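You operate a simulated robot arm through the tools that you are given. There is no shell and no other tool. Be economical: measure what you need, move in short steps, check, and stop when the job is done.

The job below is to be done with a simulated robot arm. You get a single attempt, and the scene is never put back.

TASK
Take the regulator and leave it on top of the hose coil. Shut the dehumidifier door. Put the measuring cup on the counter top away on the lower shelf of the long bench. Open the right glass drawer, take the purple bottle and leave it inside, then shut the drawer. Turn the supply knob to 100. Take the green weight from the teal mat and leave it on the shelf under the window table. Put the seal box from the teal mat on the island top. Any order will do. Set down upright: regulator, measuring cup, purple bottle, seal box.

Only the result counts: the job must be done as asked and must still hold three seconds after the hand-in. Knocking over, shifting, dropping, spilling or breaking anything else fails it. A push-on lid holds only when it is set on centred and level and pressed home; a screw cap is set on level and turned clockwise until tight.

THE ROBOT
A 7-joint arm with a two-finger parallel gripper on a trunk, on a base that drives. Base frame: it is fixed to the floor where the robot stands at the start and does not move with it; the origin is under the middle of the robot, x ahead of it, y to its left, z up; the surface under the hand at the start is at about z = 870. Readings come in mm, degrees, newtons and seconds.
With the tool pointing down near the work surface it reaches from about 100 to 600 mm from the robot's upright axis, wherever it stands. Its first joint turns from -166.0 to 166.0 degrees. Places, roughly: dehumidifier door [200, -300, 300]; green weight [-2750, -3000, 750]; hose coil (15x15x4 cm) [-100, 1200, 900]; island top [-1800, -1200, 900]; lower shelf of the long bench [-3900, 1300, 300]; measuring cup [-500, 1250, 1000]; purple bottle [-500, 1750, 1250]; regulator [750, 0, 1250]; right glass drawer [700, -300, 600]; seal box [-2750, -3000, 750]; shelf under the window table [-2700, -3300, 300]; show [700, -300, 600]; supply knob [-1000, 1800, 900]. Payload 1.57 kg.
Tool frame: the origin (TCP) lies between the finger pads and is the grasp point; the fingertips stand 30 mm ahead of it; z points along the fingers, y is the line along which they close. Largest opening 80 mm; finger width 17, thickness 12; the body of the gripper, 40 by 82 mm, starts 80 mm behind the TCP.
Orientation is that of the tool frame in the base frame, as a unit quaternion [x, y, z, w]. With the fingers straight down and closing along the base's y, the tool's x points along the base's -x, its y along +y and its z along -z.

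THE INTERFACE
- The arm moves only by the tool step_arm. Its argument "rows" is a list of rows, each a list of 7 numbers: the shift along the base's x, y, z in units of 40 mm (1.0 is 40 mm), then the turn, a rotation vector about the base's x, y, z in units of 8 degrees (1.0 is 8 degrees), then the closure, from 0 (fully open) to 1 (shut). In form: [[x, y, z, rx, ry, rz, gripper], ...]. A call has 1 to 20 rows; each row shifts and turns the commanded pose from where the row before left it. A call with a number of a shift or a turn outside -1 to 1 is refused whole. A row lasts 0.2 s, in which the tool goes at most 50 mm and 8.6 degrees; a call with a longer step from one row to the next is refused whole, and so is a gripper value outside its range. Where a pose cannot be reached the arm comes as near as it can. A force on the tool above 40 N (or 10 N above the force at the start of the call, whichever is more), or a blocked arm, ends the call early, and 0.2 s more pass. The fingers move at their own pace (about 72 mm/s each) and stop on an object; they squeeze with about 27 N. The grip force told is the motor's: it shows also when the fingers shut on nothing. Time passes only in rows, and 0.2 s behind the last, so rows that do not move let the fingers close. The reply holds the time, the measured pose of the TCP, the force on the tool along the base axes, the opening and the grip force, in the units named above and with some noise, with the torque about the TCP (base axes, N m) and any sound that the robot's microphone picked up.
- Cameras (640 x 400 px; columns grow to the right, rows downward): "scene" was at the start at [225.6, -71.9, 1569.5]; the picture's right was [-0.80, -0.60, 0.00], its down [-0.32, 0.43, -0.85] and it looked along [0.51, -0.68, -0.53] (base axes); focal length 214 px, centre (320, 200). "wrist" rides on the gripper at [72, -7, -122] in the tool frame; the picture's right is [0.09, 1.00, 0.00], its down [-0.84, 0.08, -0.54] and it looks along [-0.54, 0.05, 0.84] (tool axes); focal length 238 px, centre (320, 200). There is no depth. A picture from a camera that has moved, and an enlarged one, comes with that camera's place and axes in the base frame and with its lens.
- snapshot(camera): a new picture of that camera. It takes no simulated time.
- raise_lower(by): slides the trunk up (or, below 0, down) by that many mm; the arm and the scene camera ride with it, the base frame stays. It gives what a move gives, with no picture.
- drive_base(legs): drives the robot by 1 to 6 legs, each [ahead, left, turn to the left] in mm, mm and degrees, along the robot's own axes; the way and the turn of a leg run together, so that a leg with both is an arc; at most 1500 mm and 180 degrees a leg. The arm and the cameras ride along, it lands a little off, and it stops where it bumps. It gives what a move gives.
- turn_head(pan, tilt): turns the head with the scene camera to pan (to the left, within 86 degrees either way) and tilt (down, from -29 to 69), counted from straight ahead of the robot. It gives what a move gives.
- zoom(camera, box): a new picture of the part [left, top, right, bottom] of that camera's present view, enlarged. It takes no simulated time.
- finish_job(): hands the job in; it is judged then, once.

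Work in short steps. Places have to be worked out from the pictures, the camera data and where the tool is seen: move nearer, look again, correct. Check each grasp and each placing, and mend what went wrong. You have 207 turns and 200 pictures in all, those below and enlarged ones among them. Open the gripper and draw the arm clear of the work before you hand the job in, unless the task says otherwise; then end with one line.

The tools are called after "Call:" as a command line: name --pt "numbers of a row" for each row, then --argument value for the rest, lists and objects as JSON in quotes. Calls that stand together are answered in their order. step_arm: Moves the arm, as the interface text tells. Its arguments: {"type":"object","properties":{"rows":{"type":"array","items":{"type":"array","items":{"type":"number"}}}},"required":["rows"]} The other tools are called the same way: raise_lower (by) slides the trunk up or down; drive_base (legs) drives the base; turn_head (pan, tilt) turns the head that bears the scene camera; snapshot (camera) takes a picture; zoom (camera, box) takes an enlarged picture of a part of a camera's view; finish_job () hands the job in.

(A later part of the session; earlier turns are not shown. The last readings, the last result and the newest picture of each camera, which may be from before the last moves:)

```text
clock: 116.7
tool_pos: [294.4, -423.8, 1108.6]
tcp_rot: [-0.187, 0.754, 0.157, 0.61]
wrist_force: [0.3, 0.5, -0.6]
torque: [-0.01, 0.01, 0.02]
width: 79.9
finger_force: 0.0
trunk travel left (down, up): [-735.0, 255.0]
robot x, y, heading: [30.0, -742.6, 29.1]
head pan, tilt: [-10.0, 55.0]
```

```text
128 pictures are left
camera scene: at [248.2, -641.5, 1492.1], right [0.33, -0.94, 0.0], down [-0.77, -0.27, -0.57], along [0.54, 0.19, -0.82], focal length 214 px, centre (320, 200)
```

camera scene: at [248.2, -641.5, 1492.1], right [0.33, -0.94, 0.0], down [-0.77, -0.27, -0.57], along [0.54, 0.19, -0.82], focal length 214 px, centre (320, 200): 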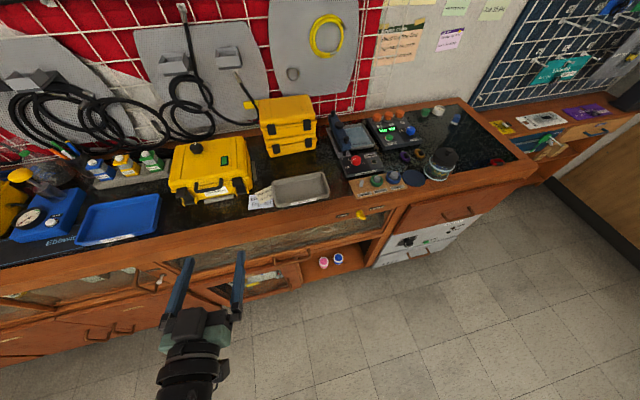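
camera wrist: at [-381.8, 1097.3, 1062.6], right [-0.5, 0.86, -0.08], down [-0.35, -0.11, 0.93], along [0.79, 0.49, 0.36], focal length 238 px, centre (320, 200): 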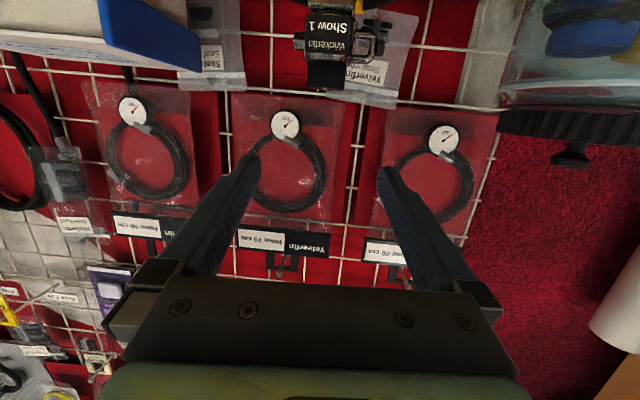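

I lower the trunk 260 and shift the arm right ~280 mm so the wrist camera faces the lock lever.

Call:
raise_lower --by -265

Call:
step_arm --pt "0.5 -0.866 0 0 0 0 0" --pt "0.5 -0.866 0 0 0 0 0" --pt "0.5 -0.866 0 0 0 0 0.2" --pt "0.5 -0.866 0 0 0 0 0.5" --pt "0.5 -0.866 0 0 0 0 1" --pt "0.5 -0.866 0 0 0 0 1" --pt "0.5 -0.866 0 0 0 0 1"

Call:
snapshot --camera "wrist"

Call:
snapshot --camera "scene"

```text
clock: 119.4
tool_pos: [294.7, -424.9, 844.5]
tcp_rot: [-0.186, 0.753, 0.156, 0.611]
wrist_force: [-0.7, 0.3, -0.2]
torque: [0.01, -0.03, 0.01]
width: 80.0
finger_force: 0.1
trunk travel left (down, up): [-470.0, 520.0]
robot x, y, heading: [28.5, -750.1, 29.3]
head pan, tilt: [-10.0, 55.0]
```

```text
clock: 121.0
tool_pos: [435.3, -665.9, 845.0]
tcp_rot: [-0.188, 0.754, 0.157, 0.609]
wrist_force: [-0.1, -0.2, 0.9]
torque: [0.02, -0.03, 0.0]
width: 0.1
finger_force: 21.1
trunk travel left (down, up): [-470.0, 520.0]
robot x, y, heading: [30.2, -748.4, 29.2]
head pan, tilt: [-10.0, 55.0]
```

```text
127 pictures are left
camera wrist: at [319.6, -735.1, 797.4], right [-0.49, 0.87, -0.08], down [-0.35, -0.11, 0.93], along [0.8, 0.48, 0.36], focal length 238 px, centre (320, 200)
```

wrist: 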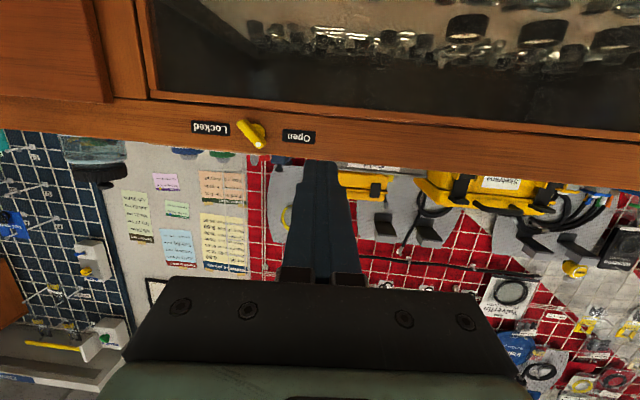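

```text
126 pictures are left
camera scene: at [248.3, -641.7, 1227.0], right [0.33, -0.94, 0.0], down [-0.77, -0.27, -0.57], along [0.54, 0.19, -0.82], focal length 214 px, centre (320, 200)
```

scene: 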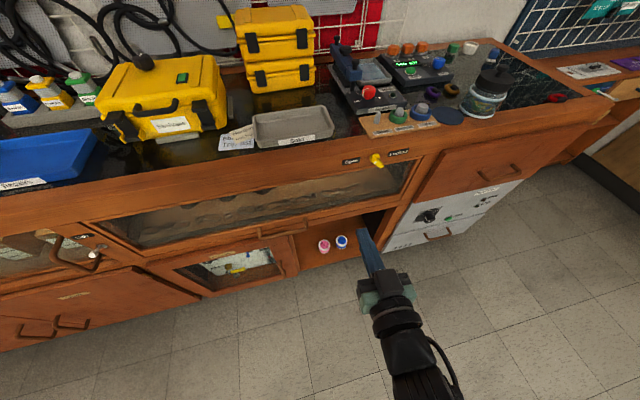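

Zoom on the lever from both cameras.

Call:
zoom --camera "wrist" --box '[180, 95, 330, 180]'

Call:
zoom --camera "scene" --box '[335, 130, 415, 190]'

```text
4.27 times, centred on (255, 138) of wrist
camera zoom: at [319.6, -735.1, 797.4], right [-0.49, 0.87, -0.08], down [-0.35, -0.11, 0.93], along [0.8, 0.48, 0.36], focal length 1017 px, centre (597, 467)
```

zoom: 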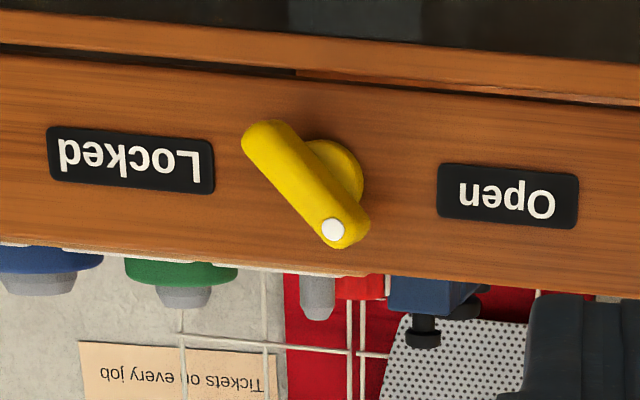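

```text
6.67 times, centred on (375, 160) of scene
camera zoom: at [248.3, -641.7, 1227.0], right [0.33, -0.94, 0.0], down [-0.77, -0.27, -0.57], along [0.54, 0.19, -0.82], focal length 1430 px, centre (-47, 467)
```

zoom: 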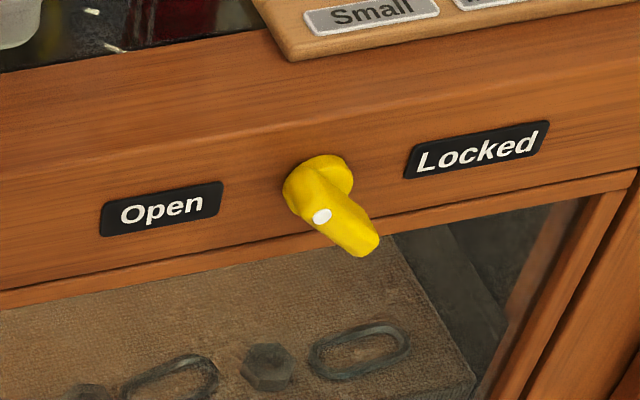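

The lock is a bar-type turn knob. I move the hand right 85 mm for a frontal view and a second triangulation.

Call:
step_arm --pt "0.5 -0.866 -0.5 0 0 0 1" --pt "0.5 -0.866 -0.5 0 0 0 1"

Call:
zoom --camera "wrist" --box '[220, 60, 420, 185]'

```text
clock: 121.6
tool_pos: [476.3, -737.1, 803.3]
tcp_rot: [-0.187, 0.754, 0.157, 0.61]
wrist_force: [0.0, -0.2, -0.4]
torque: [0.0, -0.04, 0.02]
width: 0.0
finger_force: 21.5
trunk travel left (down, up): [-470.0, 520.0]
robot x, y, heading: [28.8, -747.4, 29.5]
head pan, tilt: [-10.0, 55.0]
```

```text
3.20 times, centred on (320, 122) of wrist
camera zoom: at [359.5, -804.5, 757.0], right [-0.49, 0.87, -0.08], down [-0.35, -0.11, 0.93], along [0.8, 0.48, 0.36], focal length 763 px, centre (320, 448)
```

zoom: 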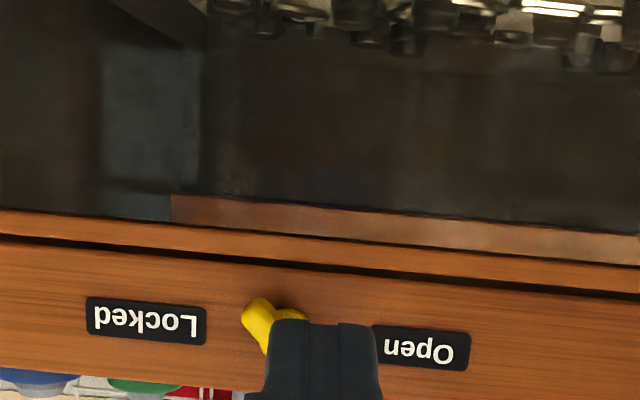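

The dot on the lock knob points toward the Open side, so the drawer may be free; I'll try the handle first. Move the hand in front of the handle (u≈640) and lower to z≈600.

Call:
step_arm --pt "-0.5 0.866 0 0 0 0 1" --pt "-0.5 0.866 0 0 0 0 1" --pt "-0.5 0.866 0 0 0 0 1" --pt "-0.5 0.866 0 0 0 0 1" --pt "-0.5 0.866 0 0 0 0 1" --pt "-0.5 0.866 0 0 0 0 1"

Call:
raise_lower --by -240

Call:
snapshot --camera "wrist"

Call:
snapshot --camera "scene"

```text
clock: 123.0
tool_pos: [355.2, -528.6, 805.5]
tcp_rot: [-0.187, 0.754, 0.156, 0.61]
wrist_force: [0.1, -0.3, -0.1]
torque: [0.01, 0.0, 0.05]
width: 0.0
finger_force: 21.4
trunk travel left (down, up): [-470.0, 520.0]
robot x, y, heading: [28.7, -748.0, 29.2]
head pan, tilt: [-10.0, 55.0]
```

```text
clock: 125.5
tool_pos: [354.1, -529.1, 564.5]
tcp_rot: [-0.187, 0.754, 0.157, 0.61]
wrist_force: [-0.1, 0.6, -1.4]
torque: [0.0, 0.04, 0.02]
width: 0.0
finger_force: 21.3
trunk travel left (down, up): [-230.0, 760.0]
robot x, y, heading: [30.3, -744.6, 29.6]
head pan, tilt: [-10.0, 55.0]
```

```text
122 pictures are left
camera wrist: at [239.4, -597.1, 517.7], right [-0.49, 0.87, -0.08], down [-0.35, -0.11, 0.93], along [0.8, 0.48, 0.35], focal length 238 px, centre (320, 200)
```

wrist: 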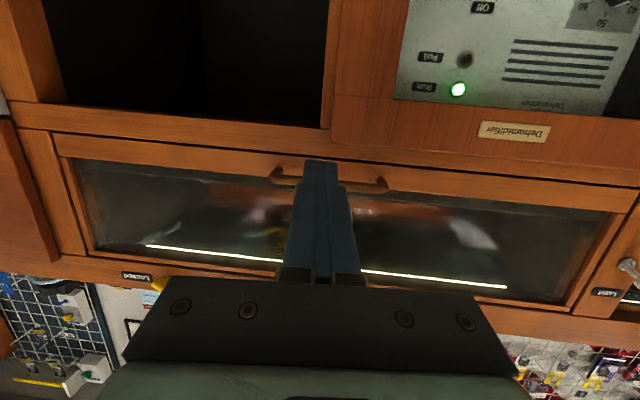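

```text
121 pictures are left
camera scene: at [248.2, -641.5, 987.1], right [0.33, -0.94, 0.0], down [-0.77, -0.27, -0.57], along [0.54, 0.19, -0.82], focal length 214 px, centre (320, 200)
```

scene: 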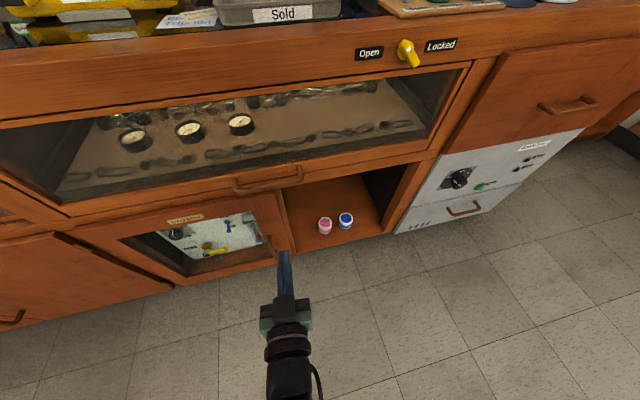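

Handle bar centre triangulates to ≈[497,-429,612]. I level the tool, roll it 90° so fingers close vertically, and open it.

Call:
step_arm --pt "0 0 0 0.44 -0.76 0 0" --pt "0 0 0 0.44 -0.76 0 0" --pt "0 0 0 0.866 0.5 0 0" --pt "0 0 0 0.866 0.5 0 0" --pt "0 0 0 0.866 0.5 0 0" --pt "0 0 0 0.866 0.5 0 0" --pt "0 0 0 0.866 0.5 0 0" --pt "0 0 0 0.866 0.5 0 0" --pt "0 0 0 0.866 0.5 0 0" --pt "0 0 0 0.866 0.5 0 0" --pt "0 0 0 0.866 0.5 0 0" --pt "0 0 0 0.866 0.5 0 0" --pt "0 0 0 0.866 0.5 0 0" --pt "0 0 0 0.2 0.12 0 0"

Call:
snapshot --camera "wrist"

Call:
snapshot --camera "scene"

```text
clock: 128.5
tool_pos: [355.4, -527.8, 565.0]
tcp_rot: [0.374, 0.612, 0.599, 0.356]
wrist_force: [0.5, 0.0, 0.4]
torque: [0.0, -0.01, 0.02]
width: 80.1
finger_force: 0.2
trunk travel left (down, up): [-230.0, 760.0]
robot x, y, heading: [30.6, -748.5, 29.5]
head pan, tilt: [-10.0, 55.0]
```

```text
120 pictures are left
camera wrist: at [213.2, -521.4, 560.7], right [-0.01, 0.08, 1.0], down [-0.09, -0.99, 0.08], along [1.0, -0.08, 0.02], focal length 238 px, centre (320, 200)
```

wrist: 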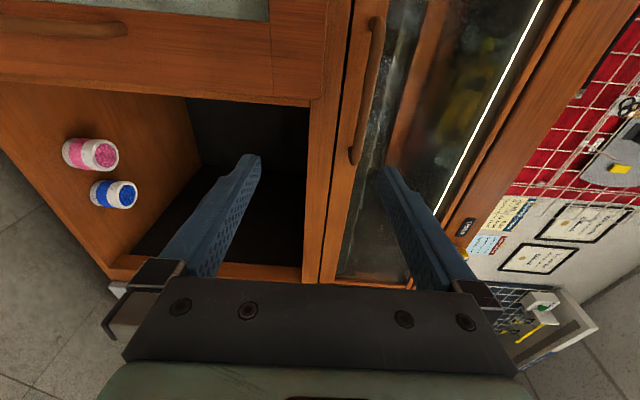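

```text
119 pictures are left
camera scene: at [248.2, -641.5, 987.0], right [0.33, -0.94, 0.0], down [-0.77, -0.27, -0.57], along [0.54, 0.19, -0.82], focal length 214 px, centre (320, 200)
```

scene: 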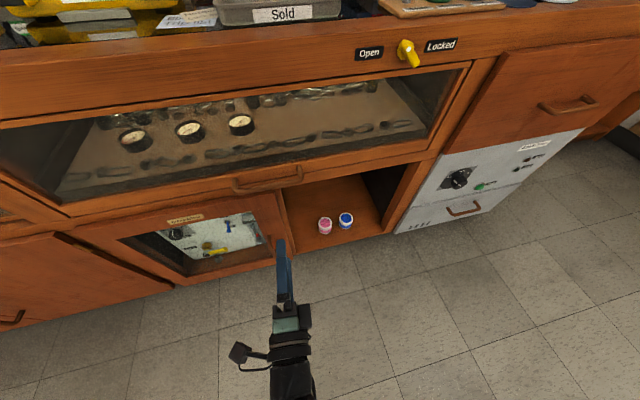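

Bar is at z≈608. I rise 43 mm and advance 120 mm, then recheck.

Call:
step_arm --pt "0 0 0.55 0 0 0 0" --pt "0 0 0.53 0 0 0 0" --pt "0.866 0.5 0 0 0 0 0" --pt "0.866 0.5 0 0 0 0 0" --pt "0.866 0.5 0 0 0 0 0"

Call:
snapshot --camera "wrist"

Call:
zoom --camera "scene" --box '[180, 130, 380, 260]'

```text
clock: 129.7
tool_pos: [459.0, -468.3, 606.8]
tcp_rot: [0.374, 0.613, 0.599, 0.355]
wrist_force: [0.4, 0.9, 0.0]
torque: [0.0, 0.02, -0.01]
width: 80.1
finger_force: 0.1
trunk travel left (down, up): [-230.0, 760.0]
robot x, y, heading: [29.8, -750.5, 29.5]
head pan, tilt: [-10.0, 55.0]
```

```text
118 pictures are left
camera wrist: at [316.9, -462.3, 603.3], right [-0.01, 0.09, 1.0], down [-0.09, -0.99, 0.08], along [1.0, -0.08, 0.02], focal length 238 px, centre (320, 200)
```

wrist: 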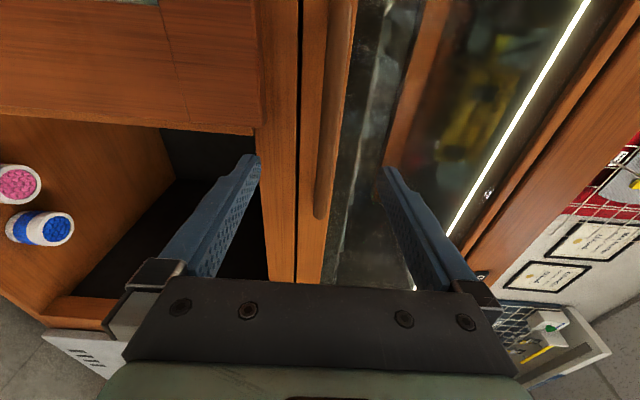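

```text
3.08 times, centred on (280, 195) of scene
camera zoom: at [248.2, -641.5, 987.1], right [0.33, -0.94, 0.0], down [-0.77, -0.27, -0.57], along [0.54, 0.19, -0.82], focal length 660 px, centre (443, 215)
```

zoom: 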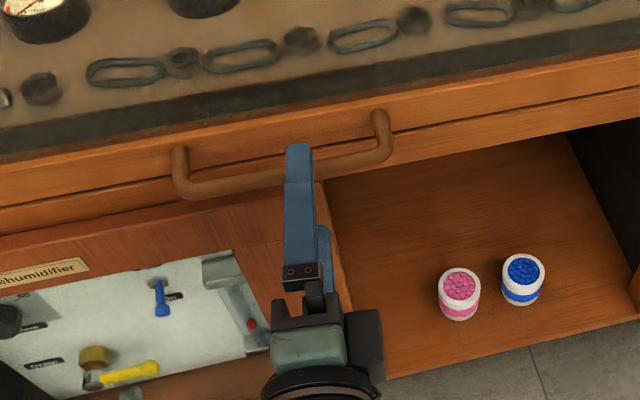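

The bar lies between the fingers. I advance 36 mm and close on it.

Call:
step_arm --pt "0.39 0.225 0 0 0 0 0" --pt "0.39 0.225 0 0 0 0 0" --pt "0 0 0 0 0 0 1" --pt "0 0 0 0 0 0 1" --pt "0 0 0 0 0 0 1" --pt "0 0 0 0 0 0 1"

Call:
zoom --camera "scene" --box '[180, 130, 380, 260]'

```text
clock: 131.1
tool_pos: [489.7, -451.0, 610.6]
tcp_rot: [0.372, 0.611, 0.6, 0.358]
wrist_force: [1.1, 1.7, 8.3]
torque: [-0.41, -0.35, 0.12]
width: 12.8
finger_force: 29.7
trunk travel left (down, up): [-230.0, 760.0]
robot x, y, heading: [33.5, -748.7, 29.2]
head pan, tilt: [-10.0, 55.0]
```

```text
3.08 times, centred on (280, 195) of scene
camera zoom: at [247.7, -641.7, 987.4], right [0.33, -0.94, 0.0], down [-0.77, -0.27, -0.57], along [0.54, 0.19, -0.82], focal length 660 px, centre (443, 215)
```

zoom: 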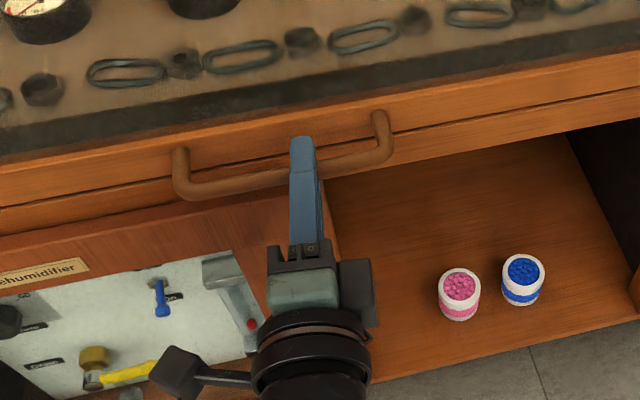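

Bar gripped (12.8 mm). I pull gently with the arm to test whether it's locked.

Call:
step_arm --pt "-0.3 -0.17 0.05 0 0 0 1" --pt "-0.3 -0.17 0 0 0 0 1" --pt "-0.3 -0.17 0 0 0 0 1"

Call:
zoom --camera "scene" --box '[120, 100, 440, 300]'

```text
clock: 131.9
tool_pos: [454.8, -473.1, 610.0]
tcp_rot: [0.375, 0.612, 0.597, 0.358]
wrist_force: [5.3, -8.7, 3.5]
torque: [-0.41, -0.28, 0.35]
width: 12.9
finger_force: 29.5
trunk travel left (down, up): [-230.0, 760.0]
robot x, y, heading: [28.1, -750.4, 29.4]
head pan, tilt: [-10.0, 55.0]
```

```text
2.00 times, centred on (280, 200) of scene
camera zoom: at [248.3, -642.1, 987.0], right [0.33, -0.94, 0.0], down [-0.77, -0.27, -0.57], along [0.54, 0.19, -0.82], focal length 429 px, centre (400, 200)
```

zoom: 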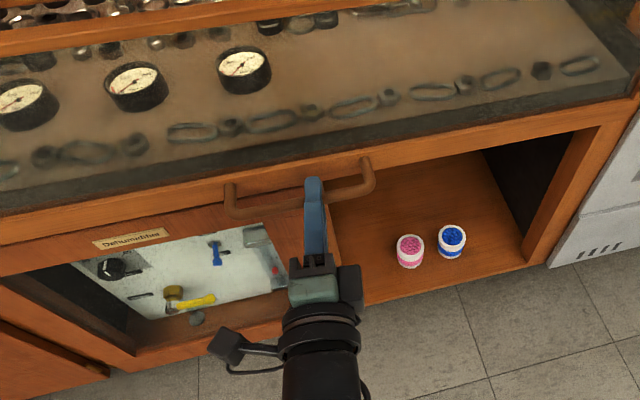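

The drawer slides (unlocked). I pull it further by driving back 200 mm.

Call:
drive_base --legs '[[-100, 0, 0]]'

Call:
drive_base --legs '[[-100, 0, 0]]'

Call:
snapshot --camera "scene"

```text
clock: 133.0
tool_pos: [369.6, -524.3, 610.0]
tcp_rot: [0.377, 0.61, 0.597, 0.36]
wrist_force: [11.4, -21.4, 0.6]
torque: [-0.42, -0.31, -0.42]
width: 13.1
finger_force: 29.2
trunk travel left (down, up): [-230.0, 760.0]
robot x, y, heading: [-54.0, -802.9, 29.2]
head pan, tilt: [-10.0, 55.0]
```

```text
clock: 134.2
tool_pos: [285.1, -576.9, 608.8]
tcp_rot: [0.378, 0.609, 0.595, 0.364]
wrist_force: [12.5, -22.0, -0.7]
torque: [-0.44, -0.31, -0.32]
width: 12.7
finger_force: 29.8
trunk travel left (down, up): [-230.0, 760.0]
robot x, y, heading: [-145.9, -845.1, 29.5]
head pan, tilt: [-10.0, 55.0]
```

```text
114 pictures are left
camera scene: at [75.4, -739.6, 987.0], right [0.33, -0.94, 0.0], down [-0.77, -0.27, -0.57], along [0.54, 0.19, -0.82], focal length 214 px, centre (320, 200)
```

scene: 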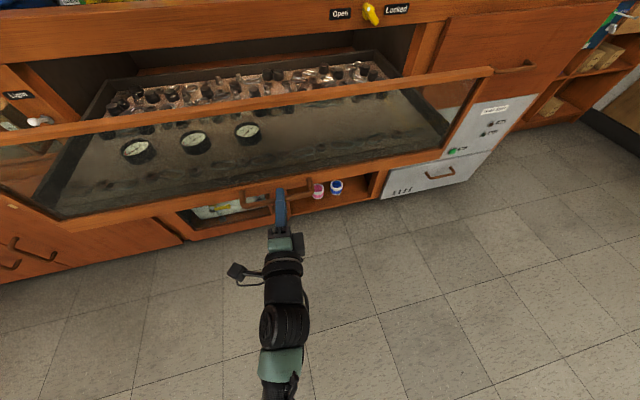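

Drawer is open ≈240 mm, with free floor space right of the gauges. I release the handle and back away.

Call:
step_arm --pt "0 0 0 0 0 0 0.5" --pt "0 0 0 0 0 0 0" --pt "0 0 0 0 0 0 0" --pt "-0.6 -0.35 0 0 0 0 0" --pt "-0.6 -0.35 0 0 0 0 0"

Call:
drive_base --legs '[[-250, 0, 0]]'

Call:
raise_lower --by 400

Call:
turn_head --pan 0 --tilt 40

Call:
snapshot --camera "scene"

```text
clock: 135.4
tool_pos: [238.7, -604.9, 610.5]
tcp_rot: [0.378, 0.608, 0.595, 0.365]
wrist_force: [0.8, 0.4, 0.2]
torque: [0.01, 0.01, 0.02]
width: 80.1
finger_force: 0.0
trunk travel left (down, up): [-230.0, 760.0]
robot x, y, heading: [-142.9, -844.7, 29.3]
head pan, tilt: [-10.0, 55.0]
```

```text
clock: 137.2
tool_pos: [21.9, -725.6, 610.6]
tcp_rot: [0.377, 0.61, 0.595, 0.364]
wrist_force: [0.1, 0.3, 0.2]
torque: [0.02, 0.0, 0.03]
width: 79.9
finger_force: 0.2
trunk travel left (down, up): [-230.0, 760.0]
robot x, y, heading: [-358.3, -965.5, 29.4]
head pan, tilt: [-10.0, 55.0]
```

```text
clock: 141.0
tool_pos: [22.0, -725.3, 1010.0]
tcp_rot: [0.377, 0.609, 0.595, 0.364]
wrist_force: [0.0, -0.3, 0.0]
torque: [0.01, 0.01, -0.02]
width: 80.0
finger_force: 0.1
trunk travel left (down, up): [-630.0, 360.0]
robot x, y, heading: [-356.5, -967.3, 29.0]
head pan, tilt: [-10.0, 55.0]
```

```text
clock: 141.8
tool_pos: [20.9, -725.7, 1009.9]
tcp_rot: [0.377, 0.61, 0.595, 0.363]
wrist_force: [-0.6, -0.2, 0.0]
torque: [-0.01, 0.02, -0.02]
width: 80.0
finger_force: 0.1
trunk travel left (down, up): [-630.0, 360.0]
robot x, y, heading: [-357.3, -967.8, 29.2]
head pan, tilt: [0.0, 40.0]
```

```text
113 pictures are left
camera scene: at [-135.6, -842.4, 1407.7], right [0.49, -0.87, 0.0], down [-0.56, -0.31, -0.77], along [0.67, 0.37, -0.64], focal length 214 px, centre (320, 200)
```

scene: 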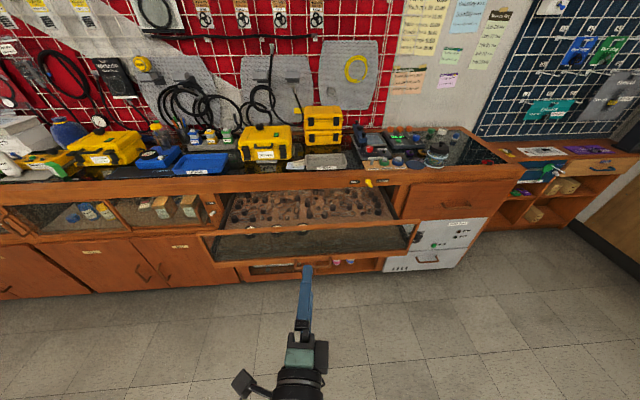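

Drawer is open and undisturbed. I restore the tool to pointing down (unroll, then pitch down).

Call:
step_arm --pt "0 0 0 -0.866 -0.5 0 0" --pt "0 0 0 -0.866 -0.5 0 0" --pt "0 0 0 -0.866 -0.5 0 0" --pt "0 0 0 -0.866 -0.5 0 0" --pt "0 0 0 -0.866 -0.5 0 0" --pt "0 0 0 -0.866 -0.5 0 0" --pt "0 0 0 -0.866 -0.5 0 0" --pt "0 0 0 -0.866 -0.5 0 0" --pt "0 0 0 -0.866 -0.5 0 0" --pt "0 0 0 -0.866 -0.5 0 0" --pt "0 0 0 -0.866 -0.5 0 0" --pt "0 0 0 -0.2 -0.12 0 0"

Call:
step_arm --pt "0 0 0 -0.5 0.866 0 0" --pt "0 0 0 -0.5 0.866 0 0" --pt "0 0 0 -0.5 0.866 0 0" --pt "0 0 0 -0.5 0.866 0 0" --pt "0 0 0 -0.5 0.866 0 0" --pt "0 0 0 -0.5 0.866 0 0" --pt "0 0 0 -0.5 0.866 0 0" --pt "0 0 0 -0.5 0.866 0 0" --pt "0 0 0 -0.5 0.866 0 0" --pt "0 0 0 -0.5 0.866 0 0" --pt "0 0 0 -0.5 0.866 0 0"

Call:
drive_base --legs '[[0, 1500, 0], [0, 760, 0]]'

```text
clock: 144.4
tool_pos: [21.9, -725.1, 1010.0]
tcp_rot: [-0.167, 0.666, 0.181, 0.704]
wrist_force: [0.8, 1.2, -0.6]
torque: [-0.01, 0.04, 0.01]
width: 80.0
finger_force: 0.1
trunk travel left (down, up): [-630.0, 360.0]
robot x, y, heading: [-361.6, -963.4, 29.2]
head pan, tilt: [0.0, 40.0]
```

```text
clock: 146.8
tool_pos: [21.2, -724.8, 1010.7]
tcp_rot: [-0.241, 0.927, 0.062, 0.28]
wrist_force: [-0.1, 0.4, 0.3]
torque: [0.0, 0.0, 0.0]
width: 80.1
finger_force: 0.1
out of reach, approached as far as the arm can: row 8, 9, 10, 11
trunk travel left (down, up): [-630.0, 360.0]
robot x, y, heading: [-357.5, -969.0, 29.2]
head pan, tilt: [0.0, 40.0]
```

```text
clock: 158.0
tool_pos: [-1094.8, 1250.5, 1010.4]
tcp_rot: [-0.244, 0.926, 0.064, 0.28]
wrist_force: [0.1, 0.4, -0.5]
torque: [-0.01, 0.02, 0.01]
width: 80.1
finger_force: 0.1
trunk travel left (down, up): [-630.0, 360.0]
robot x, y, heading: [-1472.3, 1007.6, 29.7]
head pan, tilt: [0.0, 40.0]
```

I arrive near the bottles; look around.

Call:
turn_head --pan 0 --tilt 25

Call:
snapshot --camera "scene"

```text
clock: 158.7
tool_pos: [-1094.6, 1249.7, 1010.8]
tcp_rot: [-0.244, 0.927, 0.063, 0.278]
wrist_force: [0.7, -0.1, -0.8]
torque: [-0.01, -0.02, 0.01]
width: 79.8
finger_force: 0.0
trunk travel left (down, up): [-630.0, 360.0]
robot x, y, heading: [-1474.9, 1008.1, 29.6]
head pan, tilt: [0.0, 25.0]
```

```text
112 pictures are left
camera scene: at [-1244.9, 1135.5, 1431.0], right [0.5, -0.87, 0.0], down [-0.37, -0.21, -0.91], along [0.79, 0.45, -0.42], focal length 214 px, centre (320, 200)
```

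scene: 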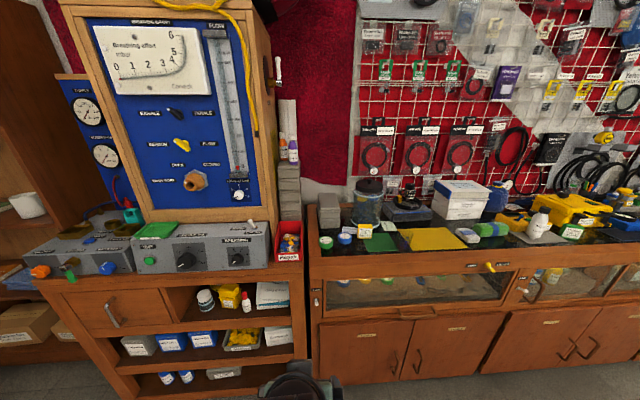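

Zoom on the bottles and on the grey control boxes (supply knob).

Call:
zoom --camera "scene" --box '[250, 90, 350, 260]'

Call:
zoom --camera "scene" --box '[20, 190, 300, 300]'

```text
2.35 times, centred on (300, 175) of scene
camera zoom: at [-1244.9, 1135.5, 1431.0], right [0.5, -0.87, 0.0], down [-0.37, -0.21, -0.91], along [0.79, 0.45, -0.42], focal length 505 px, centre (367, 259)
```

zoom: 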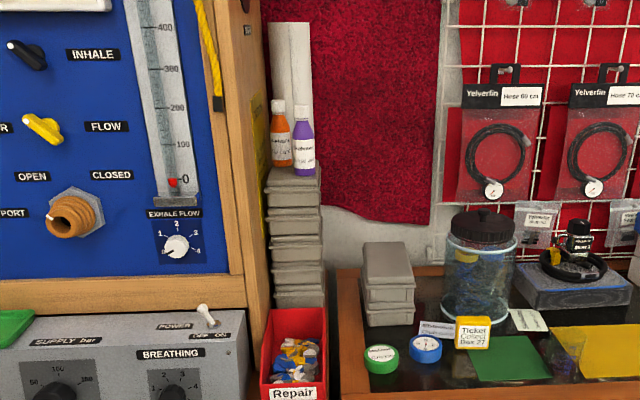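

```text
2.29 times, centred on (160, 245) of scene
camera zoom: at [-1244.9, 1135.5, 1431.0], right [0.5, -0.87, 0.0], down [-0.37, -0.21, -0.91], along [0.79, 0.45, -0.42], focal length 490 px, centre (686, 97)
```

zoom: 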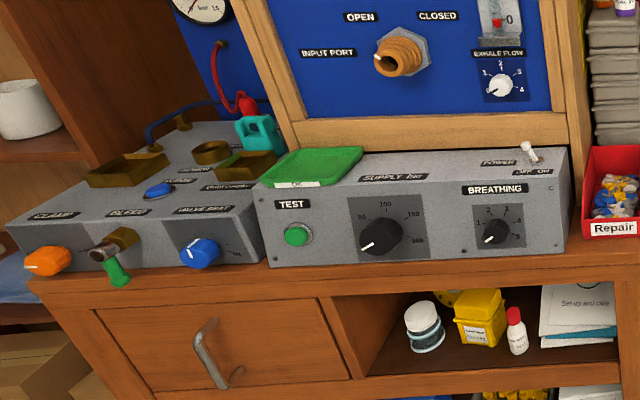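

Purple bottle ≈[-530,1672], z≈1190–1305, Ø≈39; orange one 88 mm behind-left. I raise the trunk and finish pointing the tool down.

Call:
raise_lower --by 350

Call:
step_arm --pt "0.6 0.35 0.5 0 0 0 0" --pt "0.3 0.17 1 -0.5 0.866 0 0" --pt "0 0 0.5 -0.5 0.866 0 0" --pt "0 0 0 -0.5 0.866 0 0" --pt "0 0 0 -0.5 0.866 0 0"

Call:
drive_base --legs '[[0, -170, 0], [450, 0, 0]]'

Call:
snapshot --camera "wrist"

```text
clock: 162.2
tool_pos: [-1094.7, 1249.5, 1360.3]
tcp_rot: [-0.244, 0.927, 0.063, 0.278]
wrist_force: [0.0, 0.0, 0.5]
torque: [0.0, 0.04, 0.0]
width: 79.9
finger_force: 0.1
trunk travel left (down, up): [-980.0, 10.0]
robot x, y, heading: [-1472.2, 1009.4, 29.9]
head pan, tilt: [0.0, 25.0]
```

```text
clock: 163.3
tool_pos: [-1037.7, 1259.5, 1424.0]
tcp_rot: [-0.241, 0.954, 0.001, 0.18]
wrist_force: [-1.0, 0.3, 0.0]
torque: [0.01, -0.01, 0.02]
width: 80.1
finger_force: 0.0
out of reach, approached as far as the arm can: row 2, 3
trunk travel left (down, up): [-980.0, 10.0]
robot x, y, heading: [-1474.9, 1007.0, 29.6]
head pan, tilt: [0.0, 25.0]
```

```text
clock: 167.1
tool_pos: [-565.5, 1330.8, 1425.4]
tcp_rot: [-0.239, 0.954, 0.001, 0.182]
wrist_force: [-0.2, 0.7, -0.2]
torque: [0.01, -0.04, 0.01]
width: 80.0
finger_force: 0.1
trunk travel left (down, up): [-980.0, 10.0]
robot x, y, heading: [-1004.5, 1078.1, 29.4]
head pan, tilt: [0.0, 25.0]
```

```text
109 pictures are left
camera wrist: at [-665.3, 1282.4, 1512.8], right [-0.53, 0.84, -0.12], down [0.46, 0.4, 0.79], along [0.71, 0.37, -0.6], focal length 238 px, centre (320, 200)
```

wrist: 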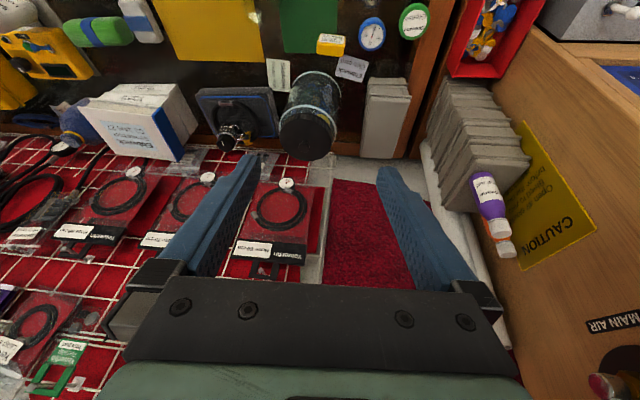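

The bottle again triangulates to ≈[-526,1680]. To give the arm a better posture I lower the trunk 250 and raise the arm, straightening the tool down.

Call:
raise_lower --by -250

Call:
step_arm --pt "0 0 1 0 0 0 0" --pt "0 0 1 0 0 0 0" --pt "0 0 1 -0.4 0.8 0 0" --pt "0 0 1 -0.4 0.8 0 0" --pt "0 0 1 -0.3 0.7 0 0" --pt "0 0 1 0 0 0 0" --pt "0 0 0.7 0 0 0 0"

```text
clock: 169.7
tool_pos: [-564.8, 1331.9, 1175.0]
tcp_rot: [-0.241, 0.953, 0.002, 0.182]
wrist_force: [-0.5, -0.4, 0.3]
torque: [0.0, 0.01, 0.0]
width: 80.1
finger_force: 0.0
trunk travel left (down, up): [-730.0, 260.0]
robot x, y, heading: [-1002.3, 1079.0, 29.7]
head pan, tilt: [0.0, 25.0]
```

```text
clock: 171.5
tool_pos: [-563.1, 1338.0, 1410.9]
tcp_rot: [-0.249, 0.965, -0.075, -0.018]
wrist_force: [0.8, 0.1, 0.7]
torque: [0.0, 0.0, -0.02]
width: 79.9
finger_force: 0.0
trunk travel left (down, up): [-730.0, 260.0]
robot x, y, heading: [-1005.5, 1075.2, 29.8]
head pan, tilt: [0.0, 25.0]
stopped in row 7: the arm was blocked; the commanded pose is now the measured one
```

The arm topped out at 1411; I lower a bit, correct the residual 9° tilt, and yaw 90° so the fingers close front-to-back.

Call:
step_arm --pt "0 0 -0.6 1 0 0 0" --pt "0 0 0 0.1 0 1 0" --pt "0 0 0 0 0 1 0" --pt "0 0 0 0 0 1 0" --pt "0 0 0 0 0 1 0" --pt "0 0 0 0 0 1 0" --pt "0 0 0 0 0 1 0" --pt "0 0 0 0 0 1 0" --pt "0 0 0 0 0 1 0" --pt "0 0 0 0 0 1 0" --pt "0 0 0 0 0 1 0" --pt "0 0 0 0 0 1 0"

Call:
snapshot --camera "wrist"

Call:
snapshot --camera "scene"

```text
clock: 174.1
tool_pos: [-564.6, 1339.1, 1388.5]
tcp_rot: [0.854, -0.52, -0.003, -0.002]
wrist_force: [-0.4, -0.6, 0.7]
torque: [-0.03, 0.03, 0.0]
width: 79.8
finger_force: 0.2
trunk travel left (down, up): [-730.0, 260.0]
robot x, y, heading: [-1005.5, 1079.7, 29.7]
head pan, tilt: [0.0, 25.0]
```

```text
108 pictures are left
camera wrist: at [-526.3, 1277.5, 1507.3], right [-0.84, -0.54, 0.0], down [-0.45, 0.71, 0.55], along [-0.29, 0.46, -0.84], focal length 238 px, centre (320, 200)
```

wrist: 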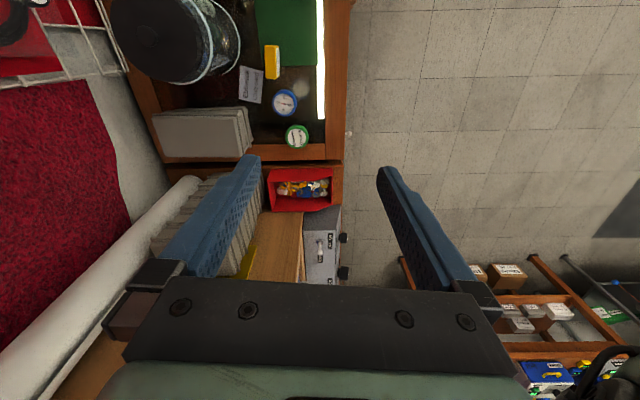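

```text
107 pictures are left
camera scene: at [-773.3, 1208.9, 1531.1], right [0.5, -0.87, 0.0], down [-0.37, -0.21, -0.91], along [0.79, 0.45, -0.42], focal length 214 px, centre (320, 200)
```

scene: 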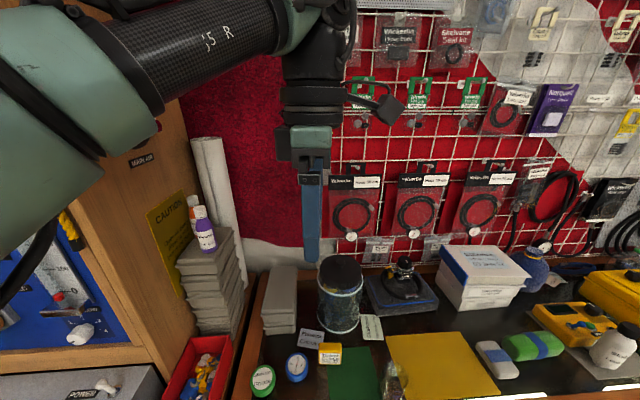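

The elbow sits left and would crowd the cabinet, so I'll face along the counter instead (heading 120°), keeping the elbow over the aisle. Back off and turn.

Call:
drive_base --legs '[[-200, 0, 0], [0, 0, 90], [-220, 0, 0]]'

Call:
turn_head --pan -40 --tilt 35

Call:
snapshot --camera "scene"

```text
clock: 180.8
tool_pos: [-1330.9, 1225.0, 1387.9]
tcp_rot: [0.971, 0.24, -0.001, 0.001]
wrist_force: [0.9, -0.4, 0.7]
torque: [0.0, 0.0, 0.0]
width: 80.1
finger_force: 0.0
trunk travel left (down, up): [-730.0, 260.0]
robot x, y, heading: [-1066.3, 794.5, 120.2]
head pan, tilt: [0.0, 25.0]
```

```text
clock: 181.9
tool_pos: [-1330.4, 1224.8, 1388.4]
tcp_rot: [0.971, 0.24, -0.002, 0.001]
wrist_force: [-0.1, -0.3, 0.0]
torque: [0.01, -0.02, -0.01]
width: 79.6
finger_force: 0.1
trunk travel left (down, up): [-730.0, 260.0]
robot x, y, heading: [-1068.8, 790.0, 120.6]
head pan, tilt: [-40.0, 35.0]
```

```text
106 pictures are left
camera scene: at [-1136.3, 1023.3, 1515.3], right [0.99, -0.17, 0.0], down [-0.1, -0.57, -0.82], along [0.14, 0.81, -0.57], focal length 214 px, centre (320, 200)
```

scene: 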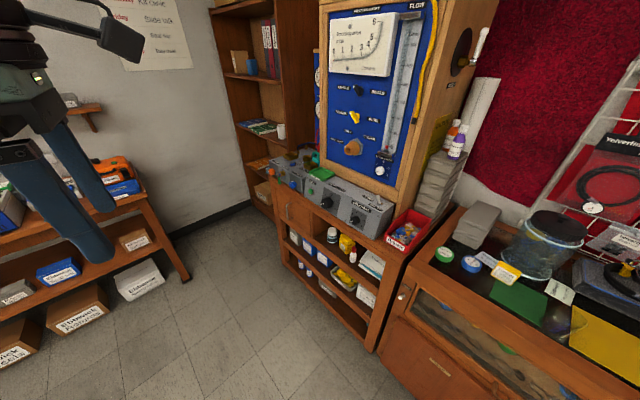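

Now I yaw the tool back −90° (fingers close front-back, camera toward the aisle side), back 100 and drive right toward the counter.

Call:
step_arm --pt "0 0 0 0 0 -1 0" --pt "0 0 0 0 0 -1 0" --pt "0 0 0 0 0 -1 0" --pt "0 0 0 0 0 -1 0" --pt "0 0 0 0 0 -1 0" --pt "0 0 0 0 0 -1 0" --pt "0 0 0 0 0 -1 0" --pt "0 0 0 0 0 -1 0" --pt "0 0 0 0 0 -1 0" --pt "0 0 0 0 0 -1 0" --pt "0 0 0 0 0 -1 0" --pt "0 0 0 0 0 -0.3 0"

Call:
drive_base --legs '[[-100, 0, 0], [0, -460, 0]]'

Call:
snapshot --camera "wrist"

Call:
snapshot --camera "scene"

```text
clock: 184.5
tool_pos: [-1329.8, 1224.5, 1387.8]
tcp_rot: [0.854, -0.52, -0.002, -0.001]
wrist_force: [-0.2, -0.2, -0.8]
torque: [-0.02, -0.01, 0.02]
width: 80.1
finger_force: 0.1
trunk travel left (down, up): [-730.0, 260.0]
robot x, y, heading: [-1067.4, 788.0, 120.5]
head pan, tilt: [-40.0, 35.0]
```

```text
clock: 188.0
tool_pos: [-883.4, 1371.0, 1386.4]
tcp_rot: [0.855, -0.518, -0.002, 0.0]
wrist_force: [-0.5, 0.5, -0.1]
torque: [-0.02, 0.03, 0.01]
width: 80.2
finger_force: 0.1
trunk travel left (down, up): [-730.0, 260.0]
robot x, y, heading: [-618.6, 942.3, 120.6]
head pan, tilt: [-40.0, 35.0]
```

```text
105 pictures are left
camera wrist: at [-845.1, 1311.5, 1507.4], right [-0.84, -0.54, 0.0], down [-0.45, 0.7, 0.55], along [-0.3, 0.46, -0.84], focal length 238 px, centre (320, 200)
```

wrist: 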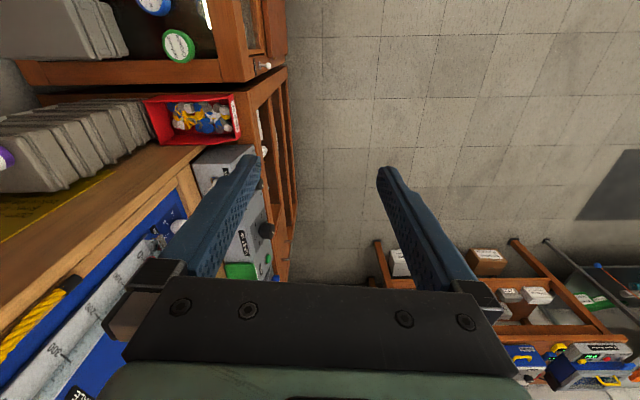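

```text
104 pictures are left
camera scene: at [-689.3, 1171.0, 1515.3], right [0.99, -0.16, 0.0], down [-0.09, -0.57, -0.82], along [0.13, 0.81, -0.57], focal length 214 px, centre (320, 200)
```

scene: 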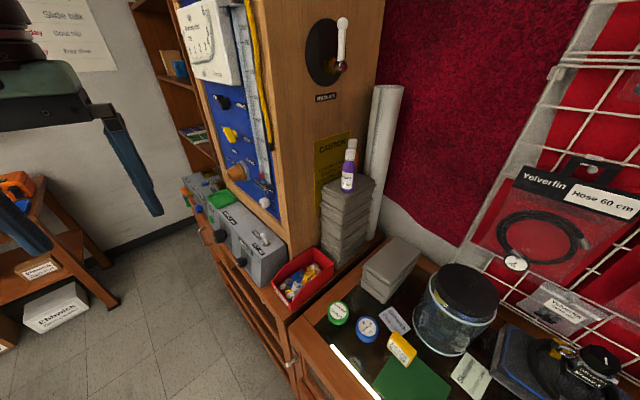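

A "main air" valve lever sticks out above the bottle, so I'll come in with the tool leaning ~40° away from the cabinet. First tilt, then swing the arm over the counter toward the bottle's depth.

Call:
step_arm --pt "0.5 -0.866 0 0.866 0.5 0 0" --pt "0.5 -0.866 0 0.866 0.5 0 0" --pt "0 0 0 0.866 0.5 0 0" --pt "0 0 0 0.866 0.5 0 0" --pt "0 0 0 0.866 0.5 0 0" --pt "0.866 0.5 0 0 0 0 0" --pt "0.866 0.5 0 0 0 0 0" --pt "0.866 0.5 0 0 0 0 0" --pt "0.866 0.5 0 0 0 0 0" --pt "0.866 0.5 0 0 0 0 0"

Call:
snapshot --camera "wrist"

Call:
snapshot --camera "scene"

```text
clock: 190.2
tool_pos: [-694.5, 1405.7, 1383.9]
tcp_rot: [0.827, -0.456, -0.291, -0.156]
wrist_force: [0.3, -0.9, 0.2]
torque: [-0.01, -0.01, -0.01]
width: 80.0
finger_force: 0.1
trunk travel left (down, up): [-730.0, 260.0]
robot x, y, heading: [-615.8, 941.2, 120.6]
head pan, tilt: [-40.0, 35.0]
```

```text
103 pictures are left
camera wrist: at [-618.8, 1299.5, 1432.9], right [-0.8, -0.59, -0.05], down [-0.23, 0.23, 0.95], along [-0.55, 0.77, -0.32], focal length 238 px, centre (320, 200)
```

wrist: 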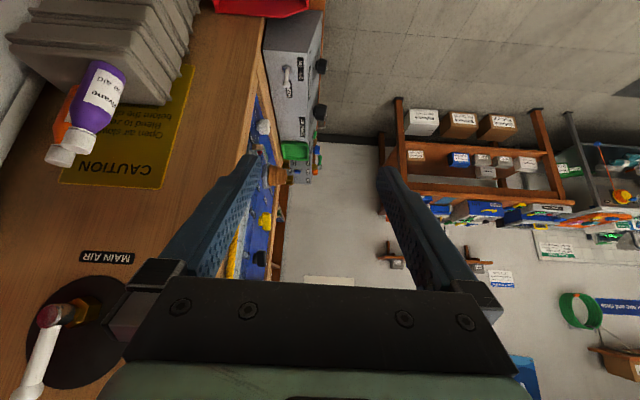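

```text
102 pictures are left
camera scene: at [-688.9, 1171.8, 1515.2], right [0.99, -0.16, 0.0], down [-0.09, -0.57, -0.82], along [0.13, 0.81, -0.57], focal length 214 px, centre (320, 200)
```

scene: 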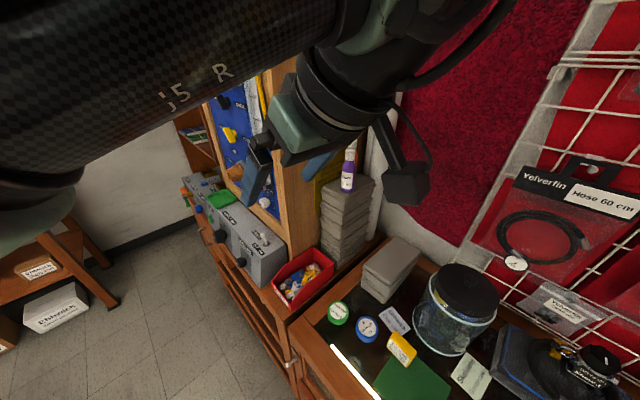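

Bottle label centre ≈[-527,1685,1212]. I zoom for its shape and height.

Call:
zoom --camera "scene" --box '[300, 125, 400, 205]'

Call:
zoom --camera "wrist" --box '[10, 20, 190, 180]'

```text
5.00 times, centred on (350, 165) of scene
camera zoom: at [-688.9, 1171.8, 1515.2], right [0.99, -0.16, 0.0], down [-0.09, -0.57, -0.82], along [0.13, 0.81, -0.57], focal length 1072 px, centre (170, 375)
```

zoom: 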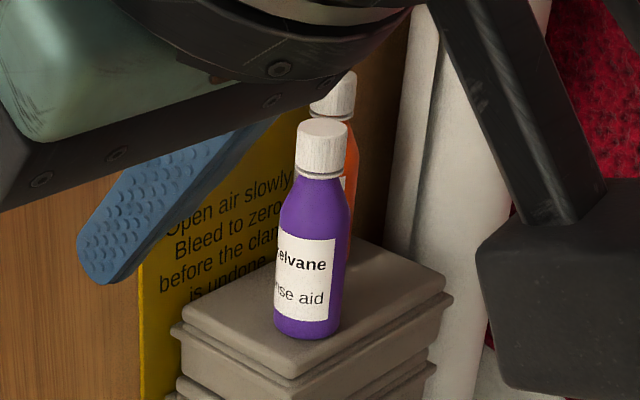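

```text
2.50 times, centred on (100, 100) of wrist
camera zoom: at [-618.8, 1299.5, 1432.9], right [-0.8, -0.59, -0.05], down [-0.23, 0.23, 0.95], along [-0.55, 0.77, -0.32], focal length 596 px, centre (870, 450)
```

zoom: 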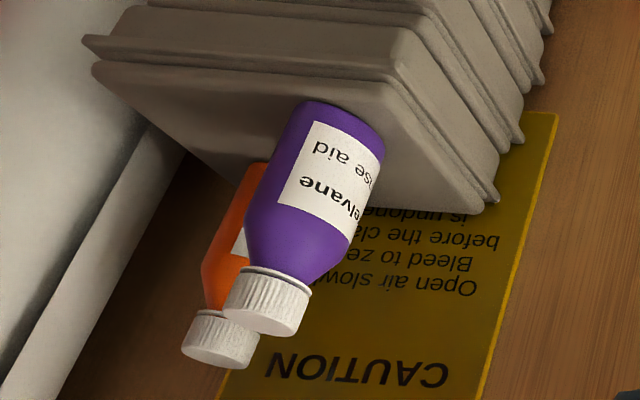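

Bottle: z 1177–1304, Ø~39, orange bottle 68 mm behind it. I yaw −24° for clearance and move the arm to a point that becomes the pre-grasp after a 200 mm drive ahead.

Call:
step_arm --pt "0 0 0 0 0 -1 0" --pt "0 0 0 0 0 -1 0" --pt "0 0 0 0 0 -1 0" --pt "0.99 0.125 -0.2 0 0 0 0" --pt "0.99 0.125 -0.2 0 0 0 0" --pt "0.99 0.125 -0.2 0 0 0 0" --pt "0.99 0.125 -0.2 0 0 0 0" --pt "0.99 0.125 -0.2 0 0 0 0" --pt "0.99 0.125 -0.2 0 0 0 0" --pt "0.99 0.125 -0.2 0 0 0 0"

Call:
snapshot --camera "wrist"

Call:
snapshot --camera "scene"

```text
clock: 191.6
tool_pos: [-643.9, 1427.7, 1360.0]
tcp_rot: [0.748, -0.576, -0.264, -0.198]
wrist_force: [0.8, -0.6, 0.0]
torque: [0.0, 0.0, 0.01]
width: 79.8
finger_force: 0.0
trunk travel left (down, up): [-730.0, 260.0]
robot x, y, heading: [-622.4, 936.4, 120.4]
head pan, tilt: [-40.0, 35.0]
stopped in row 6: the arm was blocked; the commanded pose is now the measured one
```

```text
99 pictures are left
camera wrist: at [-603.9, 1303.2, 1408.7], right [-0.94, -0.33, -0.05], down [-0.15, 0.29, 0.95], along [-0.3, 0.9, -0.32], focal length 238 px, centre (320, 200)
```

wrist: 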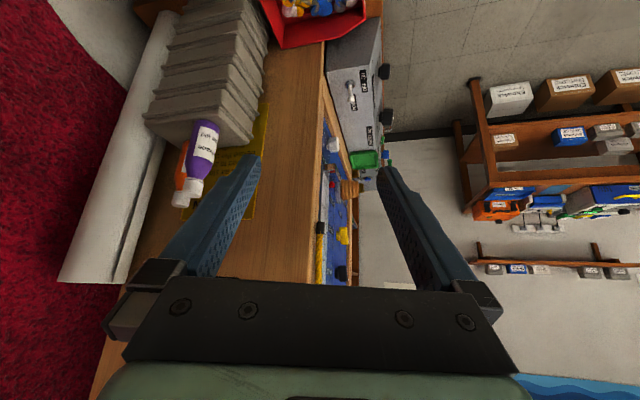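

```text
98 pictures are left
camera scene: at [-688.5, 1171.8, 1515.2], right [0.99, -0.16, 0.0], down [-0.09, -0.57, -0.82], along [0.13, 0.81, -0.57], focal length 214 px, centre (320, 200)
```

scene: 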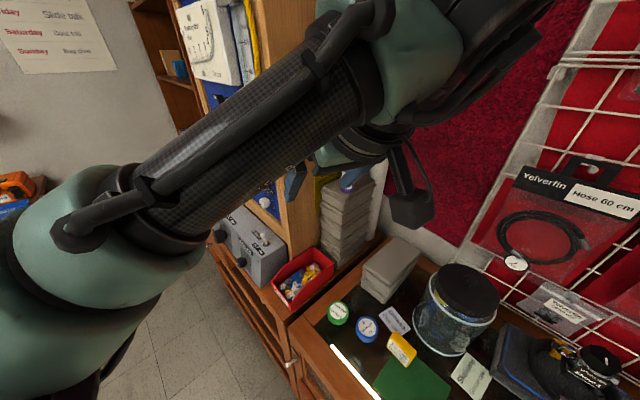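

The forearm is fouling the head. I raise the trunk 230 and lower the arm by the same, so the forearm passes below the head.

Call:
raise_lower --by 230

Call:
step_arm --pt "0 0 -1 0 0 0 0" --pt "0 0 -1 0 0 0 0" --pt "0 0 -1 0 0 0 0" --pt "0 0 -1 0 0 0 0" --pt "0 0 -1 0 0 0 0" --pt "0 0 -0.8 0 0 0 0"

Call:
step_arm --pt "0.99 0.125 0 0 0 0 0" --pt "0.99 0.125 0 0 0 0 0" --pt "0.99 0.125 0 0 0 0 0" --pt "0.99 0.125 0 0 0 0 0"

Call:
snapshot --camera "scene"

```text
clock: 194.0
tool_pos: [-645.0, 1428.4, 1591.0]
tcp_rot: [0.748, -0.575, -0.265, -0.198]
wrist_force: [-0.8, 0.4, -0.7]
torque: [0.01, -0.02, -0.02]
width: 79.9
finger_force: 0.1
trunk travel left (down, up): [-960.0, 30.0]
robot x, y, heading: [-618.7, 937.3, 120.6]
head pan, tilt: [-40.0, 35.0]
```

```text
clock: 195.4
tool_pos: [-645.6, 1427.2, 1359.0]
tcp_rot: [0.747, -0.575, -0.266, -0.198]
wrist_force: [-0.1, 0.8, 0.5]
torque: [-0.01, -0.03, -0.01]
width: 79.8
finger_force: 0.1
trunk travel left (down, up): [-960.0, 30.0]
robot x, y, heading: [-617.3, 940.2, 120.5]
head pan, tilt: [-40.0, 35.0]
```

```text
clock: 196.4
tool_pos: [-485.8, 1448.9, 1358.4]
tcp_rot: [0.748, -0.576, -0.265, -0.198]
wrist_force: [0.2, 0.0, 0.4]
torque: [-0.02, 0.01, -0.03]
width: 80.1
finger_force: 0.1
trunk travel left (down, up): [-960.0, 30.0]
robot x, y, heading: [-618.4, 938.2, 120.5]
head pan, tilt: [-40.0, 35.0]
```

```text
97 pictures are left
camera scene: at [-687.6, 1171.2, 1745.3], right [0.99, -0.16, 0.0], down [-0.09, -0.57, -0.82], along [0.13, 0.81, -0.57], focal length 214 px, centre (320, 200)
```

scene: 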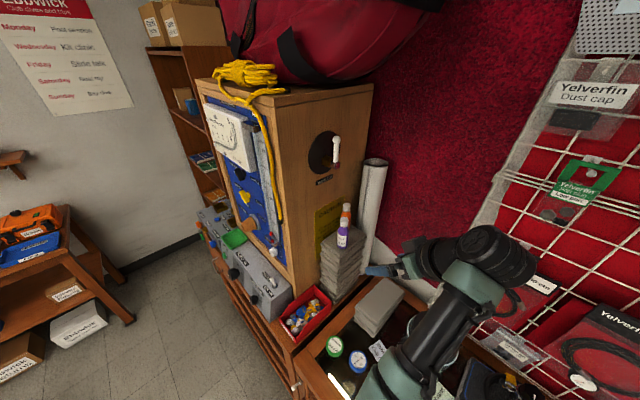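

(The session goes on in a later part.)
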